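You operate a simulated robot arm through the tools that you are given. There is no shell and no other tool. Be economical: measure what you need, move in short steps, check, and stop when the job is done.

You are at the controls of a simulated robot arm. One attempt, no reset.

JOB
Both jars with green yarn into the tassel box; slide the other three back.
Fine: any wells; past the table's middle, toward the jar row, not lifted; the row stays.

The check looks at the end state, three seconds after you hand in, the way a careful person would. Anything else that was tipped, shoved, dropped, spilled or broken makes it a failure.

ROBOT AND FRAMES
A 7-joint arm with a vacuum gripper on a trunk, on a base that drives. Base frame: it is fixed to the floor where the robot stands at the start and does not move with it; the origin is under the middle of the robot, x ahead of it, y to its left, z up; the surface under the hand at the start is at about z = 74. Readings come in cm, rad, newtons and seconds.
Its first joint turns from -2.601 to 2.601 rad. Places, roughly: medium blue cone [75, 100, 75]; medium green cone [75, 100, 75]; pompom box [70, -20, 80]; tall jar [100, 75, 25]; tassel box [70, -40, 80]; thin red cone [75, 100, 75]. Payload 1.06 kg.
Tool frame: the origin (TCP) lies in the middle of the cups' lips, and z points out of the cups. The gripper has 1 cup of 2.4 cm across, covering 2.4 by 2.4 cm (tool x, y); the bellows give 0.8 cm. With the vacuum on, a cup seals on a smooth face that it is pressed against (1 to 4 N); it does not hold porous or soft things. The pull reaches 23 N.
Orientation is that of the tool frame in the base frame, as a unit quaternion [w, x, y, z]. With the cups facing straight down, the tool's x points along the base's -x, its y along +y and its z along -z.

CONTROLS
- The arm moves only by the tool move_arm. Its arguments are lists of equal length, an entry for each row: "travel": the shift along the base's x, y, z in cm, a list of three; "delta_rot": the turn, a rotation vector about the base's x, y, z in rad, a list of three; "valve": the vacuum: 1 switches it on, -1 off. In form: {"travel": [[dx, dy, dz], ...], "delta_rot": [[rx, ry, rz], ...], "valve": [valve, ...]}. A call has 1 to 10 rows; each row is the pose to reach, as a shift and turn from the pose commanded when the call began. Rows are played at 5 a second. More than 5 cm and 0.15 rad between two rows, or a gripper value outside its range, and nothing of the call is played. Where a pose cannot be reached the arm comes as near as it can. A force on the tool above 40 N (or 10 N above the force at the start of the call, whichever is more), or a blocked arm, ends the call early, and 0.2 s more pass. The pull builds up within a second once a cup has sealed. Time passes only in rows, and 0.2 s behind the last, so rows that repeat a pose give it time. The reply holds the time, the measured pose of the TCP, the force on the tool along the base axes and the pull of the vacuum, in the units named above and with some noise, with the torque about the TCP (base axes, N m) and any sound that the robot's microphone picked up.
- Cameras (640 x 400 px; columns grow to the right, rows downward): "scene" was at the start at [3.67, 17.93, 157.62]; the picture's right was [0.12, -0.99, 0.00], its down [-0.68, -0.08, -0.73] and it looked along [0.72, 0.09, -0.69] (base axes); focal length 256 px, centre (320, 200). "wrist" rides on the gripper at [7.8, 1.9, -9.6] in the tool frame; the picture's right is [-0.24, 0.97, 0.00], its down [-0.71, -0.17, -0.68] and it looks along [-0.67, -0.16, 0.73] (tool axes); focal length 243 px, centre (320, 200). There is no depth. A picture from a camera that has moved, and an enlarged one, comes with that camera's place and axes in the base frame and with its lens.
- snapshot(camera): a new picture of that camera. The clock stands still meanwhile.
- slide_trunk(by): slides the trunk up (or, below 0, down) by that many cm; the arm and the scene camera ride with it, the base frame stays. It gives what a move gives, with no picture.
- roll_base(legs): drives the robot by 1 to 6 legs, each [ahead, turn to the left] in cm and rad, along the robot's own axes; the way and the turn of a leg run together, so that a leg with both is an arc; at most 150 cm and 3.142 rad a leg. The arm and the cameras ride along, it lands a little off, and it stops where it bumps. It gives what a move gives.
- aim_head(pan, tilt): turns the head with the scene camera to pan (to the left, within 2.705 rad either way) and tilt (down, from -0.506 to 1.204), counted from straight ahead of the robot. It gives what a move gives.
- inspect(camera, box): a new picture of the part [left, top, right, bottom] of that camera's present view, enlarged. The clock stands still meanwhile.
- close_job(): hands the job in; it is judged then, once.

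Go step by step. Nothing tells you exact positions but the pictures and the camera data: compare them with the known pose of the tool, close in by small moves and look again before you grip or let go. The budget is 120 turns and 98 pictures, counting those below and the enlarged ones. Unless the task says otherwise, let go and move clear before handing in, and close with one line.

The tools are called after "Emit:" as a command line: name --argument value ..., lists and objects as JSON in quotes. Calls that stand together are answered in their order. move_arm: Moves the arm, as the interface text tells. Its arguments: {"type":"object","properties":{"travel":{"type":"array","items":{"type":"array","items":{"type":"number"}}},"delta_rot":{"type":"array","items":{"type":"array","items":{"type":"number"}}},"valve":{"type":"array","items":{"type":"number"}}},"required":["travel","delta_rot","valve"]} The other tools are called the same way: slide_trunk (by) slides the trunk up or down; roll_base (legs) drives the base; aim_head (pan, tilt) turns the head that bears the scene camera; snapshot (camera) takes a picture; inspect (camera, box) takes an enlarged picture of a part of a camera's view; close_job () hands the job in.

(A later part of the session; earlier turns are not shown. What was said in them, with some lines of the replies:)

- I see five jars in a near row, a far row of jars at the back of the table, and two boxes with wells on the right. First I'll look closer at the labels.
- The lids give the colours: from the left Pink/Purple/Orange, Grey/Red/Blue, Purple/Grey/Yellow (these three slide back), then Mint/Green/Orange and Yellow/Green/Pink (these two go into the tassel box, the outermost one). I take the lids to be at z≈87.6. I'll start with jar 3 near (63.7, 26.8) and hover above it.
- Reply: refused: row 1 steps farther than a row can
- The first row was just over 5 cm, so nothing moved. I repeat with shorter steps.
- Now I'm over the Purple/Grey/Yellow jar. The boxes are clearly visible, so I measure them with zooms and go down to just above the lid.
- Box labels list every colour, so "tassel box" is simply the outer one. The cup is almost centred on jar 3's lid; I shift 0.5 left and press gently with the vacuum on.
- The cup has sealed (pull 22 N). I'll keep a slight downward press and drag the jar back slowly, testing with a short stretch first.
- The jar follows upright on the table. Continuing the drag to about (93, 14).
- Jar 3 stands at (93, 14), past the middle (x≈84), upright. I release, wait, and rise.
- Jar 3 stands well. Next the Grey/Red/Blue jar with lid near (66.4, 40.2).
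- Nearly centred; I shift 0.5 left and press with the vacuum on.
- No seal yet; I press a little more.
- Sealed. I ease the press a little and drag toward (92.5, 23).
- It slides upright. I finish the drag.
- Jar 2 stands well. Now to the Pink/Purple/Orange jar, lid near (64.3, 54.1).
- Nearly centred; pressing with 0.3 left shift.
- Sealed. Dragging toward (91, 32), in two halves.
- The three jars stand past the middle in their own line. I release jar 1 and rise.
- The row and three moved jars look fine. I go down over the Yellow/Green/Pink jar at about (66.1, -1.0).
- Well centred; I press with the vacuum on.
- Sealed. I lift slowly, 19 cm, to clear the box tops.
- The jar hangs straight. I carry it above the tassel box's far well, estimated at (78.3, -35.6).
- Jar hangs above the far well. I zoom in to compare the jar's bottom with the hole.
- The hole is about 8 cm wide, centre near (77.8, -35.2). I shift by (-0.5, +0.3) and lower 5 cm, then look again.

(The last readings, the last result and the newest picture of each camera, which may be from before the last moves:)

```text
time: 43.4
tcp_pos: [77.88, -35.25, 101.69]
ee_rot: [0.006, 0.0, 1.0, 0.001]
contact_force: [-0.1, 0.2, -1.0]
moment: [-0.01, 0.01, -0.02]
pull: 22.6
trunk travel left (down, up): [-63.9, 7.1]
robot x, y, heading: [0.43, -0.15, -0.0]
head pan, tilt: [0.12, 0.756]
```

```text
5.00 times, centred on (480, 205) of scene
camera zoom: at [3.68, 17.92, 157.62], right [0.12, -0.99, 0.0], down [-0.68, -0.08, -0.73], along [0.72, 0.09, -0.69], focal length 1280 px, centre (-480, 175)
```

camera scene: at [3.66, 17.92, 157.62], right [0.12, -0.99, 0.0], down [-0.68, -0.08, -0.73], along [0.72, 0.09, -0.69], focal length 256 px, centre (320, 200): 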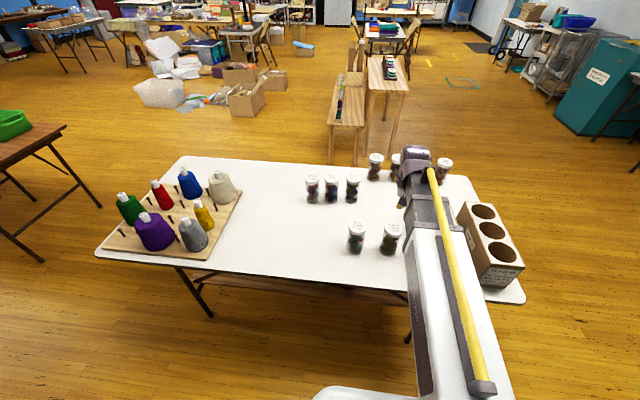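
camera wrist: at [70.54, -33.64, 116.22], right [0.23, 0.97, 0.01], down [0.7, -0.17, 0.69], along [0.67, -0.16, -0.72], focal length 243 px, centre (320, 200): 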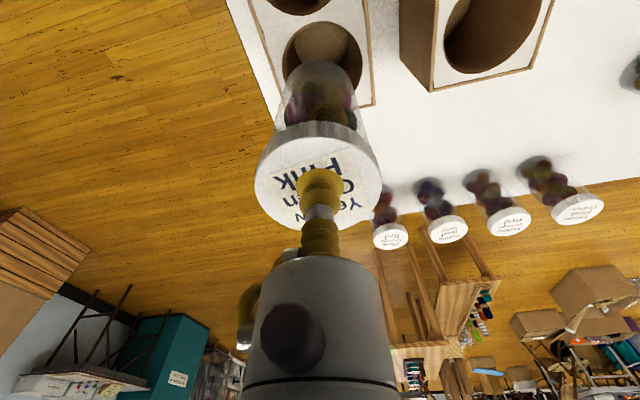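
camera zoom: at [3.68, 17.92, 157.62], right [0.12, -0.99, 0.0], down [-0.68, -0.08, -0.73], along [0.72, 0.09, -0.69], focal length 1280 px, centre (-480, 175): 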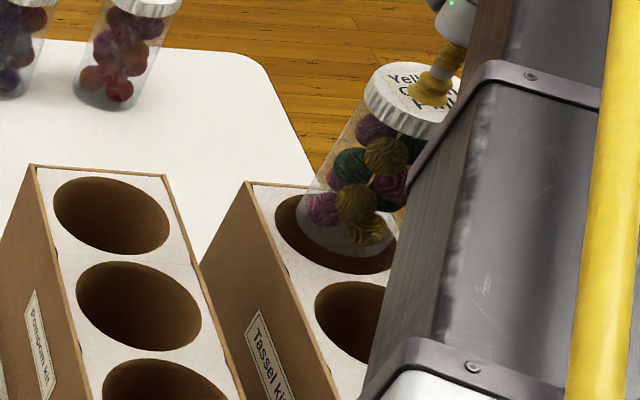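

The jar's bottom is about half a cm too far in x. I correct by -0.5 and lower 3 cm into the hole.

Emit:
move_arm --travel '[[-0.5, 0.1, 0], [-0.5, 0.1, 0], [-0.5, 0.1, -1], [-0.5, 0.1, -2], [-0.5, 0.1, -3], [-0.5, 0.1, -3]]' --delta_rot '[[0, 0, 0], [0, 0, 0], [0, 0, 0], [0, 0, 0], [0, 0, 0], [0, 0, 0]]' --valve '[1, 1, 1, 1, 1, 1]'

Emit:
inspect --camera "wrist" --box '[220, 0, 420, 150]'

Emit:
inspect --camera "scene" --box '[430, 165, 530, 245]'

```text
time: 44.8
tcp_pos: [77.38, -35.17, 98.9]
ee_rot: [0.006, 0.0, 1.0, 0.0]
contact_force: [0.3, 0.0, -1.7]
moment: [0.02, 0.04, 0.03]
pull: 22.7
trunk travel left (down, up): [-63.9, 7.1]
robot x, y, heading: [-0.32, 0.43, -0.001]
head pan, tilt: [0.12, 0.756]
```

```text
2.67 times, centred on (320, 75) of wrist
camera zoom: at [69.64, -33.29, 108.26], right [0.24, 0.97, 0.01], down [0.7, -0.17, 0.69], along [0.67, -0.16, -0.72], focal length 647 px, centre (320, 533)
```

zoom: 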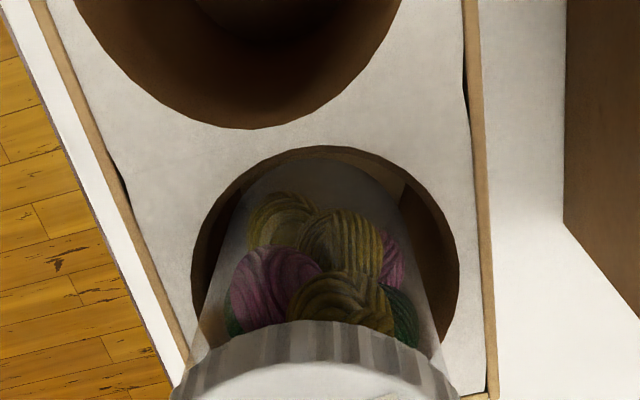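

```text
5.00 times, centred on (480, 205) of scene
camera zoom: at [3.68, 17.92, 157.62], right [0.12, -0.99, 0.0], down [-0.68, -0.08, -0.73], along [0.72, 0.09, -0.69], focal length 1280 px, centre (-480, 175)
```

zoom: 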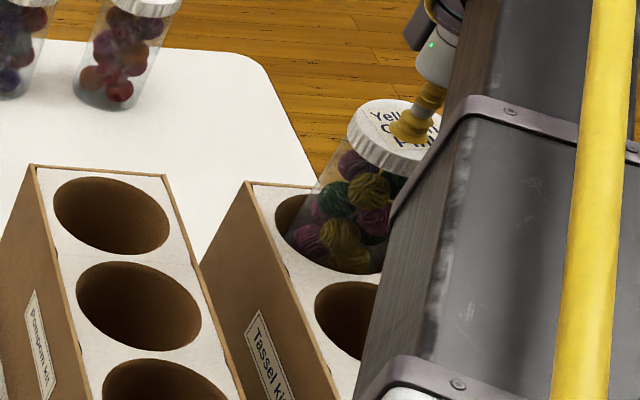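

The jar is entering the hole without contact. I nudge +0.3 x to centre it and lower another 5 cm slowly.

Emit:
move_arm --travel '[[0.3, 0.1, 0], [0.3, 0.1, -1], [0.3, 0.1, -2], [0.3, 0.1, -3], [0.3, 0.1, -4], [0.3, 0.1, -5], [0.3, 0.1, -5]]' --delta_rot '[[0, 0, 0], [0, 0, 0], [0, 0, 0], [0, 0, 0], [0, 0, 0], [0, 0, 0], [0, 0, 0]]' --valve '[1, 1, 1, 1, 1, 1, 1]'

Emit:
snapshot --camera "wrist"

Emit:
inspect --camera "scene" --box '[430, 165, 530, 245]'

```text
time: 46.4
tcp_pos: [77.63, -35.14, 93.91]
ee_rot: [0.006, 0.0, 1.0, 0.001]
contact_force: [0.0, -0.4, -1.6]
moment: [-0.05, 0.01, -0.01]
pull: 22.6
trunk travel left (down, up): [-63.9, 7.1]
robot x, y, heading: [0.07, 0.19, 0.0]
head pan, tilt: [0.12, 0.756]
```

```text
60 pictures are left
camera wrist: at [69.8, -33.2, 103.26], right [0.24, 0.97, 0.0], down [0.7, -0.17, 0.69], along [0.67, -0.16, -0.72], focal length 243 px, centre (320, 200)
```

wrist: 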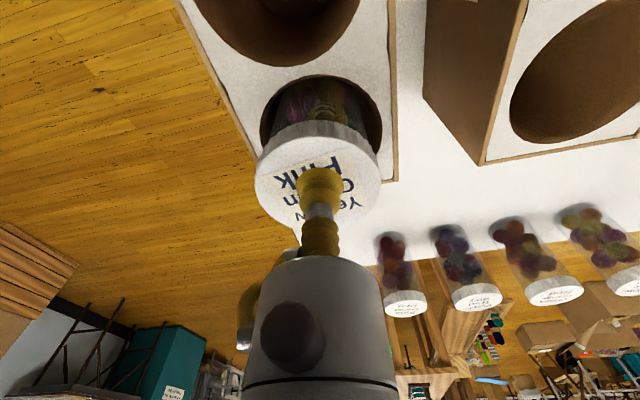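

```text
5.00 times, centred on (480, 205) of scene
camera zoom: at [3.68, 17.92, 157.62], right [0.12, -0.99, 0.0], down [-0.68, -0.08, -0.73], along [0.72, 0.09, -0.69], focal length 1280 px, centre (-480, 175)
```

zoom: 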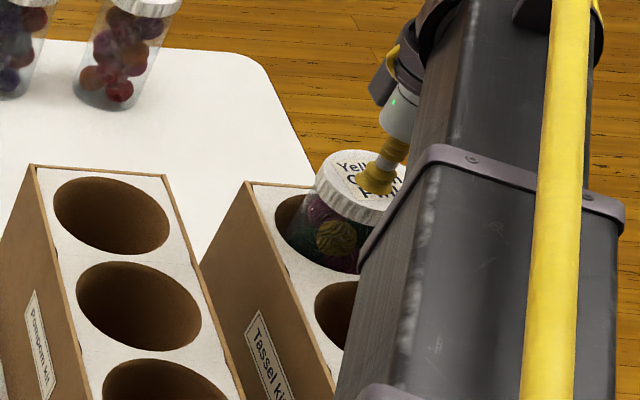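

Going in cleanly. I continue in small steps until it touches the bottom.

Emit:
move_arm --travel '[[0, 0, -0.8], [0, 0, -1.6], [0, 0, -2.4], [0, 0, -3.2], [0, 0, -4.0], [0, 0, -4.0]]' --delta_rot '[[0, 0, 0], [0, 0, 0], [0, 0, 0], [0, 0, 0], [0, 0, 0], [0, 0, 0]]' --valve '[1, 1, 1, 1, 1, 1]'

Emit:
snapshot --camera "wrist"

```text
time: 47.8
tcp_pos: [77.78, -35.01, 89.86]
ee_rot: [0.006, 0.0, 1.0, 0.002]
contact_force: [0.1, 0.1, -1.2]
moment: [-0.02, -0.01, 0.0]
pull: 22.7
trunk travel left (down, up): [-63.9, 7.1]
robot x, y, heading: [0.05, -0.06, -0.001]
head pan, tilt: [0.12, 0.756]
```

```text
58 pictures are left
camera wrist: at [69.85, -33.19, 99.35], right [0.24, 0.97, 0.0], down [0.7, -0.17, 0.69], along [0.67, -0.16, -0.72], focal length 243 px, centre (320, 200)
```

wrist: 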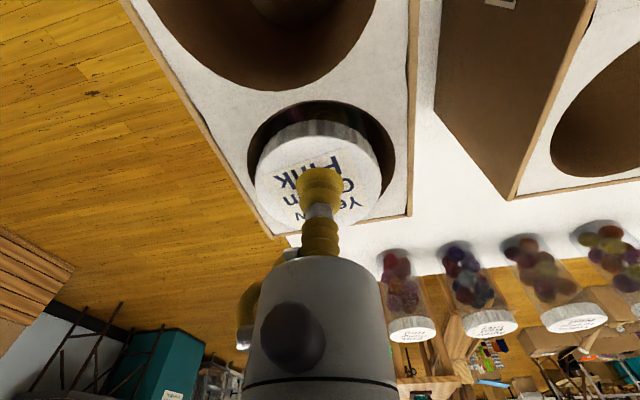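

Lid is centred in the hole; still no bottom contact. Lowering on by small steps.

Emit:
move_arm --travel '[[0, 0, -0.4], [0, 0, -0.8], [0, 0, -1.2], [0, 0, -1.6], [0, 0, -1.8], [0, 0, -1.8]]' --delta_rot '[[0, 0, 0], [0, 0, 0], [0, 0, 0], [0, 0, 0], [0, 0, 0], [0, 0, 0]]' --valve '[1, 1, 1, 1, 1, 1]'

```text
time: 49.2
tcp_pos: [77.75, -35.17, 87.89]
ee_rot: [0.006, 0.0, 1.0, 0.0]
contact_force: [-0.6, 0.0, -0.8]
moment: [-0.02, 0.01, 0.0]
pull: 22.7
trunk travel left (down, up): [-63.9, 7.1]
robot x, y, heading: [0.22, -0.06, 0.002]
head pan, tilt: [0.12, 0.756]
```

Emit:
move_arm --travel '[[0, 0, -0.15], [0, 0, -0.3], [0, 0, -0.4], [0, 0, -0.4]]' --delta_rot '[[0, 0, 0], [0, 0, 0], [0, 0, 0], [0, 0, 0]]' --valve '[1, 1, 1, 1]'

Emit:
inspect --camera "scene" --box '[430, 165, 530, 245]'

```text
time: 50.2
tcp_pos: [77.62, -35.03, 87.67]
ee_rot: [0.007, 0.0, 1.0, 0.001]
contact_force: [2.2, -1.7, 17.1]
moment: [-0.14, -0.03, 0.01]
pull: 22.5
trunk travel left (down, up): [-63.9, 7.1]
robot x, y, heading: [-0.25, -0.05, 0.0]
head pan, tilt: [0.12, 0.756]
```

```text
5.00 times, centred on (480, 205) of scene
camera zoom: at [3.52, 17.99, 157.62], right [0.12, -0.99, 0.0], down [-0.68, -0.08, -0.73], along [0.72, 0.09, -0.68], focal length 1280 px, centre (-480, 175)
```

zoom: 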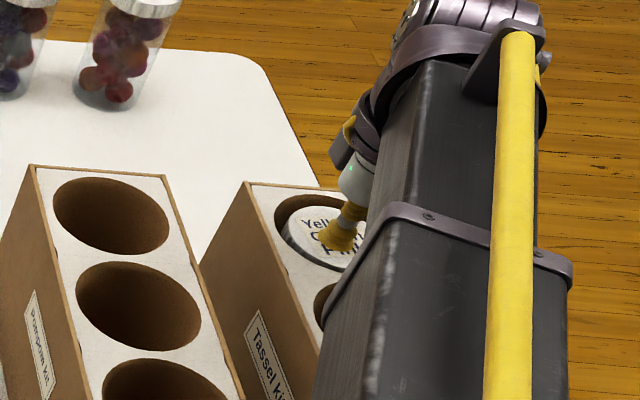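

Bottom contact felt (17 N). I ease off, release, and rise.

Emit:
move_arm --travel '[[0, 0, 0.2], [0, 0, 0.2], [0, 0, 0.2], [0, 0, 0.2], [0, 0, 0.2], [0, 0, 0.7], [0, 0, 2.5], [0, 0, 6], [0, 0, 10], [0, 0, 13]]' --delta_rot '[[0, 0, 0], [0, 0, 0], [0, 0, 0], [0, 0, 0], [0, 0, 0], [0, 0, 0], [0, 0, 0], [0, 0, 0], [0, 0, 0], [0, 0, 0]]' --valve '[-1, -1, -1, -1, -1, -1, -1, -1, -1, -1]'

Emit:
snapshot --camera "wrist"

Emit:
snapshot --camera "scene"

```text
time: 52.4
tcp_pos: [77.37, -35.05, 100.59]
ee_rot: [0.006, 0.0, 1.0, 0.0]
contact_force: [0.1, 0.2, 0.3]
moment: [0.01, -0.02, -0.03]
pull: 0.0
trunk travel left (down, up): [-63.9, 7.1]
robot x, y, heading: [0.3, -0.17, -0.001]
head pan, tilt: [0.12, 0.756]
```

```text
56 pictures are left
camera wrist: at [69.49, -33.12, 110.0], right [0.24, 0.97, 0.0], down [0.7, -0.17, 0.69], along [0.67, -0.16, -0.72], focal length 243 px, centre (320, 200)
```

wrist: 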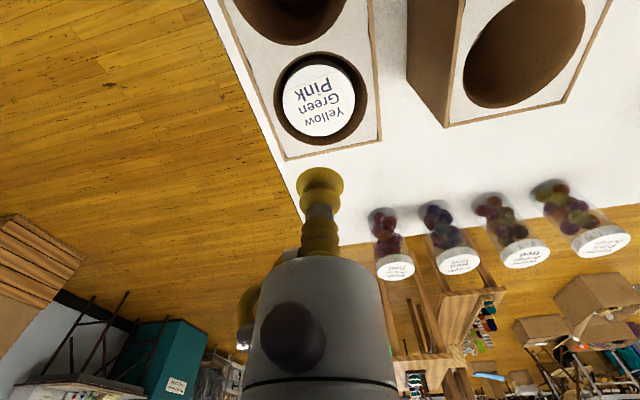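

```text
55 pictures are left
camera scene: at [3.66, 17.93, 157.61], right [0.12, -0.99, 0.0], down [-0.68, -0.08, -0.73], along [0.72, 0.09, -0.69], focal length 256 px, centre (320, 200)
```

scene: 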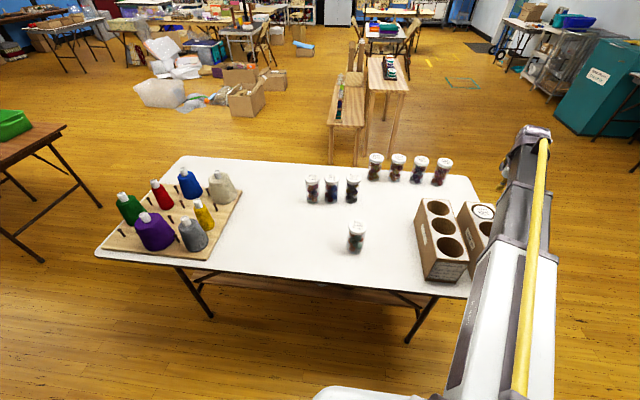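

The first green jar sits in the tassel box. Now over to the Mint/Green/Orange jar near (65.8, 12.3).

Emit:
move_arm --travel '[[-1, 4.6, 1], [-2, 9.2, 1], [-3, 13.8, 1], [-4, 18.4, 1], [-5, 23, 1], [-6, 27.6, 1], [-7, 32.2, 1], [-8, 36.8, 1], [-9, 41.4, 1], [-10.2, 45, 0]]' --delta_rot '[[0, 0, 0], [0, 0, 0], [0, 0, 0], [0, 0, 0], [0, 0, 0], [0, 0, 0], [0, 0, 0], [0, 0, 0], [0, 0, 0], [0, 0, 0]]' --valve '[-1, -1, -1, -1, -1, -1, -1, -1, -1, -1]'

Emit:
move_arm --travel '[[-1.4, 2.3, -2], [-1.4, 2.3, -6], [-1.4, 2.3, -9.5], [-1.4, 2.3, -9.5]]' --delta_rot '[[0, 0, 0], [0, 0, 0], [0, 0, 0], [0, 0, 0]]' --valve '[-1, -1, -1, -1]'

Emit:
snapshot --camera "wrist"

```text
time: 54.6
tcp_pos: [67.24, 9.95, 100.52]
ee_rot: [0.006, 0.0, 1.0, 0.002]
contact_force: [-0.2, -0.2, -0.1]
moment: [-0.02, 0.01, 0.01]
pull: 0.0
trunk travel left (down, up): [-63.9, 7.1]
robot x, y, heading: [0.21, 0.35, -0.004]
head pan, tilt: [0.12, 0.756]
```

```text
time: 55.6
tcp_pos: [65.94, 12.36, 90.89]
ee_rot: [0.006, 0.0, 1.0, 0.001]
contact_force: [0.5, -0.5, -0.5]
moment: [-0.02, 0.02, -0.02]
pull: 0.0
trunk travel left (down, up): [-63.9, 7.1]
robot x, y, heading: [-0.37, 0.07, 0.002]
head pan, tilt: [0.12, 0.756]
```

```text
54 pictures are left
camera wrist: at [58.09, 14.32, 100.36], right [0.24, 0.97, 0.01], down [0.7, -0.17, 0.69], along [0.67, -0.16, -0.72], focal length 243 px, centre (320, 200)
```

wrist: 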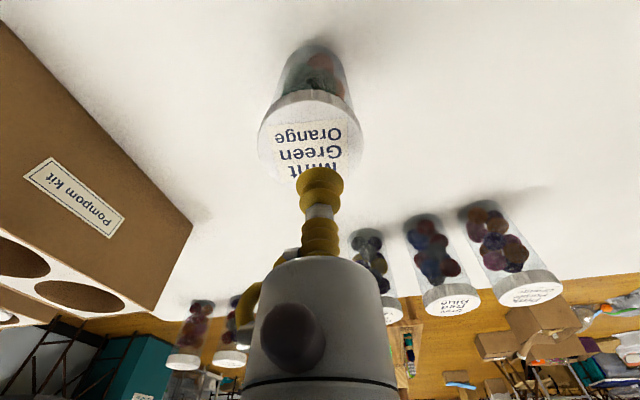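

I correct by (-0.3, -0.4) and press with the vacuum on.

Emit:
move_arm --travel '[[-0.3, -0.4, -1.5], [-0.3, -0.4, -2.7], [-0.3, -0.4, -3.2], [-0.3, -0.4, -3.5], [-0.3, -0.4, -3.6], [-0.3, -0.4, -3.6]]' --delta_rot '[[0, 0, 0], [0, 0, 0], [0, 0, 0], [0, 0, 0], [0, 0, 0], [0, 0, 0]]' --valve '[1, 1, 1, 1, 1, 1]'

```text
time: 57.0
tcp_pos: [65.61, 11.95, 87.47]
ee_rot: [0.007, 0.0, 1.0, 0.001]
contact_force: [1.0, 1.6, 11.8]
moment: [0.02, 0.06, -0.03]
pull: 22.6
trunk travel left (down, up): [-63.9, 7.1]
robot x, y, heading: [0.06, 0.07, -0.001]
head pan, tilt: [0.12, 0.756]
```

Sealed. Lift, then carry it toward the tassel box's middle well near (68.5, -35.1).

Emit:
move_arm --travel '[[0, 0, 0.3], [0, 0, 1], [0, 0, 2.5], [0, 0, 4.5], [0, 0, 7], [0, 0, 10], [0, 0, 13], [0, 0, 16], [0, 0, 18.5], [0, 0, 19.5]]' --delta_rot '[[0, 0, 0], [0, 0, 0], [0, 0, 0], [0, 0, 0], [0, 0, 0], [0, 0, 0], [0, 0, 0], [0, 0, 0], [0, 0, 0], [0, 0, 0]]' --valve '[1, 1, 1, 1, 1, 1, 1, 1, 1, 1]'

Emit:
snapshot --camera "wrist"

```text
time: 59.2
tcp_pos: [65.85, 11.78, 107.06]
ee_rot: [0.006, 0.001, 1.0, 0.001]
contact_force: [1.0, 0.4, -0.1]
moment: [-0.02, 0.0, 0.02]
pull: 22.5
trunk travel left (down, up): [-63.9, 7.1]
robot x, y, heading: [-0.23, 0.02, -0.002]
head pan, tilt: [0.12, 0.756]
```

```text
53 pictures are left
camera wrist: at [57.98, 13.69, 116.47], right [0.24, 0.97, 0.01], down [0.7, -0.17, 0.69], along [0.67, -0.16, -0.72], focal length 243 px, centre (320, 200)
```

wrist: 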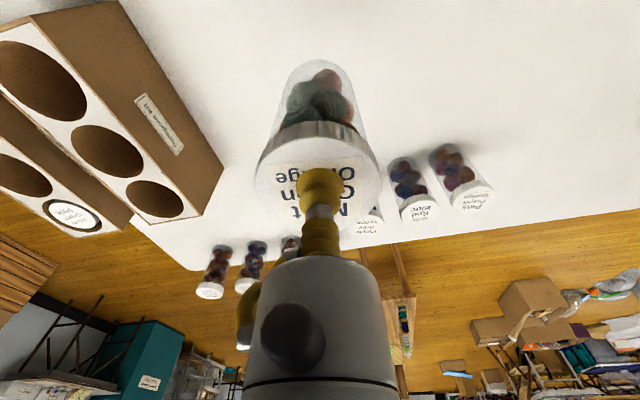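

Held well; carrying it over.

Emit:
move_arm --travel '[[0, -1, 0], [0.2, -3, 0], [0.4, -6, 0], [0.7, -9.5, 0], [0.9, -13, 0], [1.1, -16.5, 0], [1.3, -20, 0], [1.5, -23, 0], [1.6, -25, 0], [1.7, -26, 0]]' --delta_rot '[[0, 0, 0], [0, 0, 0], [0, 0, 0], [0, 0, 0], [0, 0, 0], [0, 0, 0], [0, 0, 0], [0, 0, 0], [0, 0, 0], [0, 0, 0]]' --valve '[1, 1, 1, 1, 1, 1, 1, 1, 1, 1]'

Emit:
move_arm --travel '[[0, -1, 0], [0.2, -3, 0], [0.4, -6, 0], [0.6, -9, 0], [0.8, -12, 0], [1, -15, 0], [1.1, -18, 0], [1.2, -20, 0], [1.2, -21, 0], [1.2, -21, 0]]' --delta_rot '[[0, 0, 0], [0, 0, 0], [0, 0, 0], [0, 0, 0], [0, 0, 0], [0, 0, 0], [0, 0, 0], [0, 0, 0], [0, 0, 0], [0, 0, 0]]' --valve '[1, 1, 1, 1, 1, 1, 1, 1, 1, 1]'

Emit:
inspect --camera "wrist" --box '[220, 0, 420, 150]'

```text
time: 61.4
tcp_pos: [67.39, -14.16, 106.75]
ee_rot: [0.006, 0.0, 1.0, 0.001]
contact_force: [-0.3, 0.1, -1.1]
moment: [0.03, 0.02, 0.02]
pull: 22.6
trunk travel left (down, up): [-63.9, 7.1]
robot x, y, heading: [0.24, 0.07, 0.003]
head pan, tilt: [0.12, 0.756]
```

```text
time: 63.6
tcp_pos: [68.56, -35.27, 106.87]
ee_rot: [0.006, 0.0, 1.0, 0.001]
contact_force: [0.3, -0.1, -0.2]
moment: [-0.03, 0.01, -0.03]
pull: 22.6
trunk travel left (down, up): [-63.9, 7.1]
robot x, y, heading: [-0.07, -0.04, -0.003]
head pan, tilt: [0.12, 0.756]
```

```text
2.67 times, centred on (320, 75) of wrist
camera zoom: at [60.73, -33.25, 116.34], right [0.24, 0.97, 0.0], down [0.7, -0.17, 0.69], along [0.67, -0.16, -0.72], focal length 647 px, centre (320, 533)
```

zoom: 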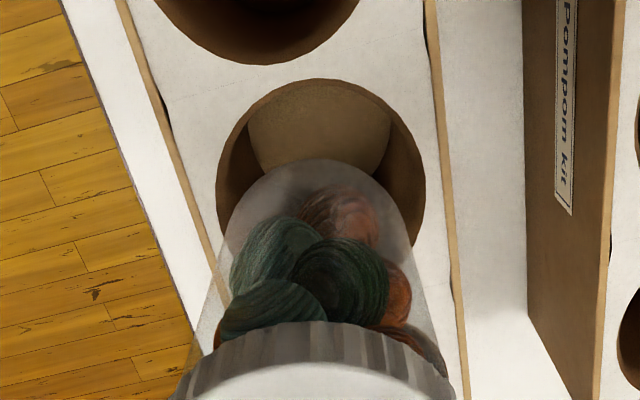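

Here the hole lies almost exactly below the jar (compared with the first placement). I shift +0.2 in y and lower 8 cm, then check.

Emit:
move_arm --travel '[[0, 0.2, 0], [0, 0.2, -1.5], [0, 0.2, -3], [0, 0.2, -4.5], [0, 0.2, -5], [0, 0.2, -5]]' --delta_rot '[[0, 0, 0], [0, 0, 0], [0, 0, 0], [0, 0, 0], [0, 0, 0], [0, 0, 0]]' --valve '[1, 1, 1, 1, 1, 1]'

Emit:
inspect --camera "wrist" --box '[220, 0, 420, 150]'

Emit:
inspect --camera "scene" --box '[430, 165, 530, 245]'

```text
time: 65.0
tcp_pos: [68.61, -34.94, 101.85]
ee_rot: [0.006, 0.0, 1.0, 0.001]
contact_force: [0.1, 0.3, -0.7]
moment: [0.01, -0.02, -0.02]
pull: 22.8
trunk travel left (down, up): [-63.9, 7.1]
robot x, y, heading: [-0.21, 0.11, 0.002]
head pan, tilt: [0.12, 0.756]
```

```text
2.67 times, centred on (320, 75) of wrist
camera zoom: at [60.8, -33.02, 111.39], right [0.24, 0.97, 0.0], down [0.7, -0.17, 0.69], along [0.67, -0.16, -0.72], focal length 647 px, centre (320, 533)
```

zoom: 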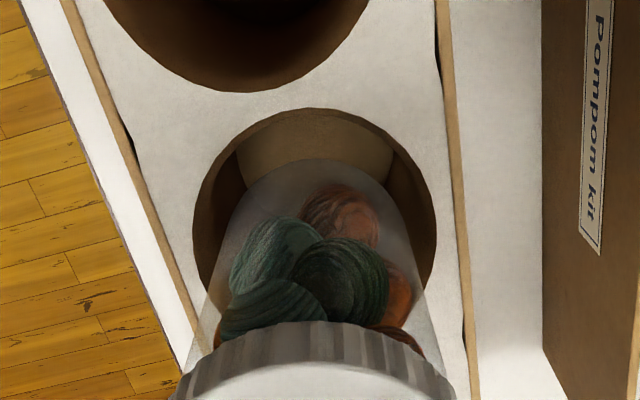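

```text
5.00 times, centred on (480, 205) of scene
camera zoom: at [3.67, 17.92, 157.62], right [0.12, -0.99, 0.0], down [-0.68, -0.08, -0.73], along [0.72, 0.09, -0.69], focal length 1280 px, centre (-480, 175)
```

zoom: 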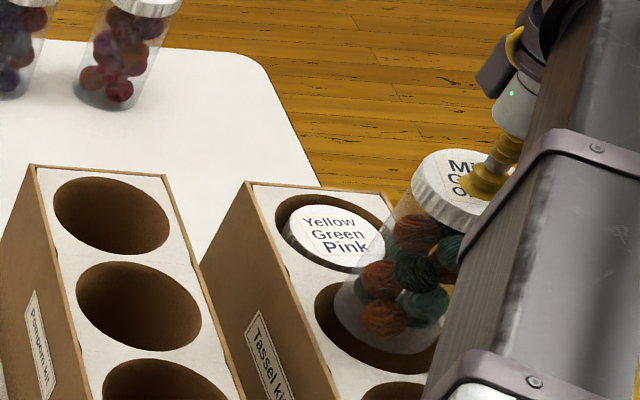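

Alignment matches the first placement; a small correction (-0.2, -0.1) and down 8 cm.

Emit:
move_arm --travel '[[-0.2, -0.1, 0], [-0.2, -0.1, -1], [-0.2, -0.1, -2], [-0.2, -0.1, -3], [-0.2, -0.1, -4], [-0.2, -0.1, -5], [-0.2, -0.1, -6], [-0.2, -0.1, -7], [-0.2, -0.1, -8], [-0.2, -0.1, -8]]' --delta_rot '[[0, 0, 0], [0, 0, 0], [0, 0, 0], [0, 0, 0], [0, 0, 0], [0, 0, 0], [0, 0, 0], [0, 0, 0], [0, 0, 0], [0, 0, 0]]' --valve '[1, 1, 1, 1, 1, 1, 1, 1, 1, 1]'

Emit:
snapshot --camera "wrist"

```text
time: 67.2
tcp_pos: [68.47, -34.99, 93.9]
ee_rot: [0.007, 0.0, 1.0, 0.001]
contact_force: [0.5, -0.2, -0.6]
moment: [0.02, 0.02, -0.04]
pull: 22.5
trunk travel left (down, up): [-63.9, 7.1]
robot x, y, heading: [0.1, 0.1, -0.0]
head pan, tilt: [0.12, 0.756]
```

```text
49 pictures are left
camera wrist: at [60.59, -33.19, 103.37], right [0.24, 0.97, 0.01], down [0.7, -0.17, 0.69], along [0.67, -0.16, -0.72], focal length 243 px, centre (320, 200)
```

wrist: 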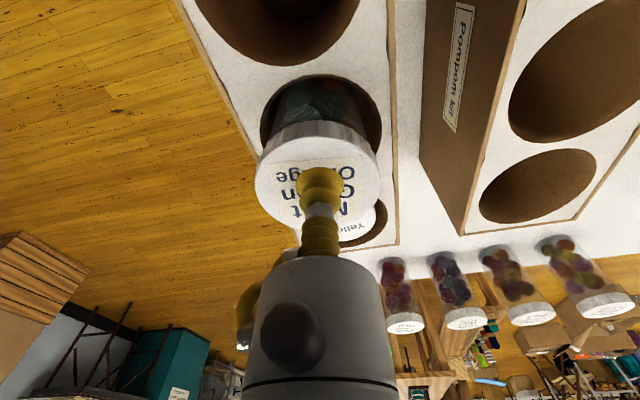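

Same view as in the first placement, so I lower the rest of the way: first 5.7 cm, then feel for the bottom.

Emit:
move_arm --travel '[[0, 0, -0.8], [0, 0, -1.6], [0, 0, -2.4], [0, 0, -3.2], [0, 0, -4.0], [0, 0, -4.7], [0, 0, -5.3], [0, 0, -5.8], [0, 0, -6.1], [0, 0, -6.1]]' --delta_rot '[[0, 0, 0], [0, 0, 0], [0, 0, 0], [0, 0, 0], [0, 0, 0], [0, 0, 0], [0, 0, 0], [0, 0, 0], [0, 0, 0], [0, 0, 0]]' --valve '[1, 1, 1, 1, 1, 1, 1, 1, 1, 1]'

Emit:
snapshot --camera "wrist"

```text
time: 69.4
tcp_pos: [68.6, -35.1, 88.02]
ee_rot: [0.007, 0.0, 1.0, 0.002]
contact_force: [1.8, 0.3, 7.2]
moment: [0.0, 0.04, 0.0]
pull: 23.7
trunk travel left (down, up): [-63.9, 7.1]
robot x, y, heading: [-0.07, -0.08, 0.002]
head pan, tilt: [0.12, 0.756]
```

```text
48 pictures are left
camera wrist: at [60.65, -33.22, 97.38], right [0.23, 0.97, 0.0], down [0.7, -0.17, 0.69], along [0.68, -0.16, -0.72], focal length 243 px, centre (320, 200)
```

wrist: 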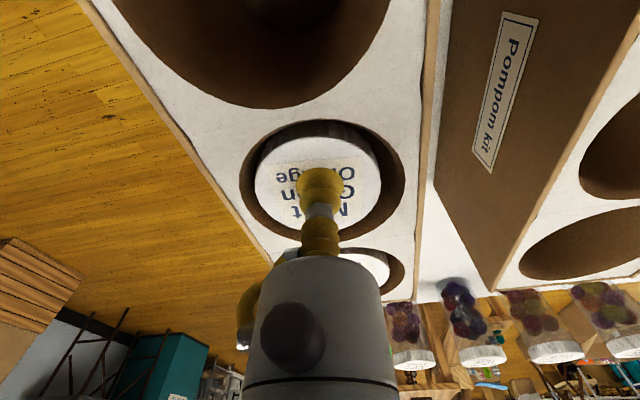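

Bottom contact felt (7 N) with the jar centred and no rim contact. I release and rise.

Emit:
move_arm --travel '[[0, 0, 0], [0, 0, 0], [0, 0, 0], [0, 0, 0], [0, 0, 0.2], [0, 0, 0.7], [0, 0, 2.5], [0, 0, 6], [0, 0, 10], [0, 0, 14]]' --delta_rot '[[0, 0, 0], [0, 0, 0], [0, 0, 0], [0, 0, 0], [0, 0, 0], [0, 0, 0], [0, 0, 0], [0, 0, 0], [0, 0, 0], [0, 0, 0]]' --valve '[-1, -1, -1, -1, -1, -1, -1, -1, -1, -1]'

Emit:
move_arm --travel '[[0, 4, 3], [0, 8, 6], [0, 12, 9], [0, 16, 12], [0, 20, 12], [0, 24, 12], [0, 28, 12], [0, 32, 12], [0, 36, 12], [0, 40, 12]]' --delta_rot '[[0, 0, 0], [0, 0, 0], [0, 0, 0], [0, 0, 0], [0, 0, 0], [0, 0, 0], [0, 0, 0], [0, 0, 0], [0, 0, 0], [0, 0, 0]]' --valve '[-1, -1, -1, -1, -1, -1, -1, -1, -1, -1]'

Emit:
move_arm --travel '[[0, 4, 0], [0, 8, 0], [0, 12, 0], [0, 16, 0], [0, 20, 0], [0, 24, 0], [0, 28, 0], [0, 32, 0], [0, 36, 0], [0, 36, 0]]' --delta_rot '[[0, 0, 0], [0, 0, 0], [0, 0, 0], [0, 0, 0], [0, 0, 0], [0, 0, 0], [0, 0, 0], [0, 0, 0], [0, 0, 0], [0, 0, 0]]' --valve '[-1, -1, -1, -1, -1, -1, -1, -1, -1, -1]'

Emit:
snapshot --camera "scene"

Emit:
inspect --camera "scene" --box '[400, 165, 540, 305]'

```text
time: 71.6
tcp_pos: [68.47, -35.1, 101.98]
ee_rot: [0.006, 0.0, 1.0, 0.001]
contact_force: [-0.6, -0.8, 0.4]
moment: [0.03, 0.01, 0.0]
pull: 0.0
trunk travel left (down, up): [-63.9, 7.1]
robot x, y, heading: [-0.26, 0.06, 0.001]
head pan, tilt: [0.12, 0.756]
```

```text
time: 73.8
tcp_pos: [68.49, 5.08, 113.69]
ee_rot: [0.007, 0.0, 1.0, 0.0]
contact_force: [0.6, -0.4, -0.1]
moment: [0.01, 0.0, 0.01]
pull: 0.0
trunk travel left (down, up): [-63.9, 7.1]
robot x, y, heading: [0.24, -0.37, 0.001]
head pan, tilt: [0.12, 0.756]
```

```text
time: 76.0
tcp_pos: [68.77, 40.79, 113.8]
ee_rot: [0.007, 0.0, 1.0, 0.001]
contact_force: [1.0, -0.3, 0.2]
moment: [0.01, 0.0, 0.0]
pull: 0.1
trunk travel left (down, up): [-63.9, 7.1]
robot x, y, heading: [0.25, -0.05, -0.003]
head pan, tilt: [0.12, 0.756]
```

```text
47 pictures are left
camera scene: at [3.67, 17.96, 157.61], right [0.12, -0.99, 0.0], down [-0.68, -0.08, -0.73], along [0.72, 0.09, -0.69], focal length 256 px, centre (320, 200)
```

scene: 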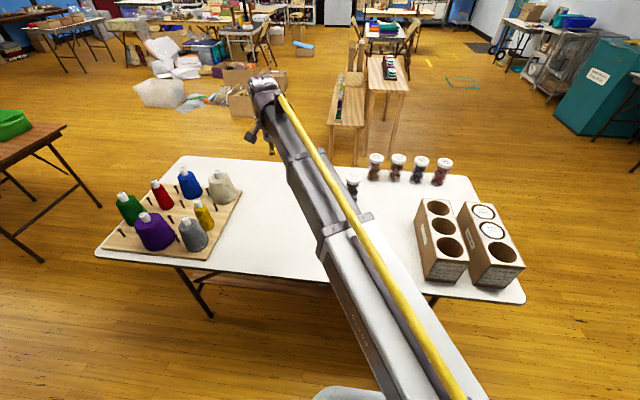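

```text
2.86 times, centred on (470, 235) of scene
camera zoom: at [3.67, 17.96, 157.61], right [0.12, -0.99, 0.0], down [-0.68, -0.08, -0.73], along [0.72, 0.09, -0.69], focal length 732 px, centre (-109, 100)
```

zoom: 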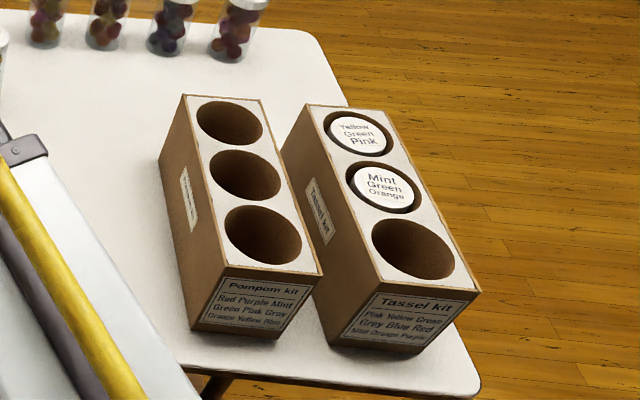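

Both green jars sit in the tassel box. One last check of the three slid jars.

Emit:
snapshot --camera "wrist"

```text
45 pictures are left
camera wrist: at [60.98, 42.63, 123.25], right [0.24, 0.97, 0.0], down [0.7, -0.17, 0.69], along [0.67, -0.16, -0.72], focal length 243 px, centre (320, 200)
```

wrist: 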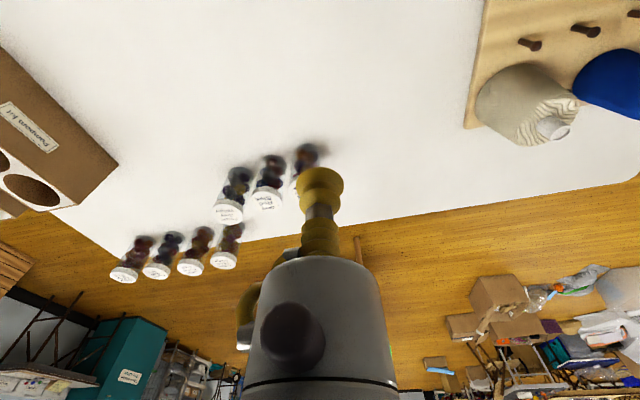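

All jars stand upright: three slid past the middle, the row of four untouched, and both green jars in the tassel box. Handing in.

Emit:
close_job

```text
The job is handed in.
```

Both green-yarn jars (Yellow/Green/Pink and Mint/Green/Orange) are in the tassel box; I slid the other three back past the table's middle without lifting them, and the jar row was not touched.
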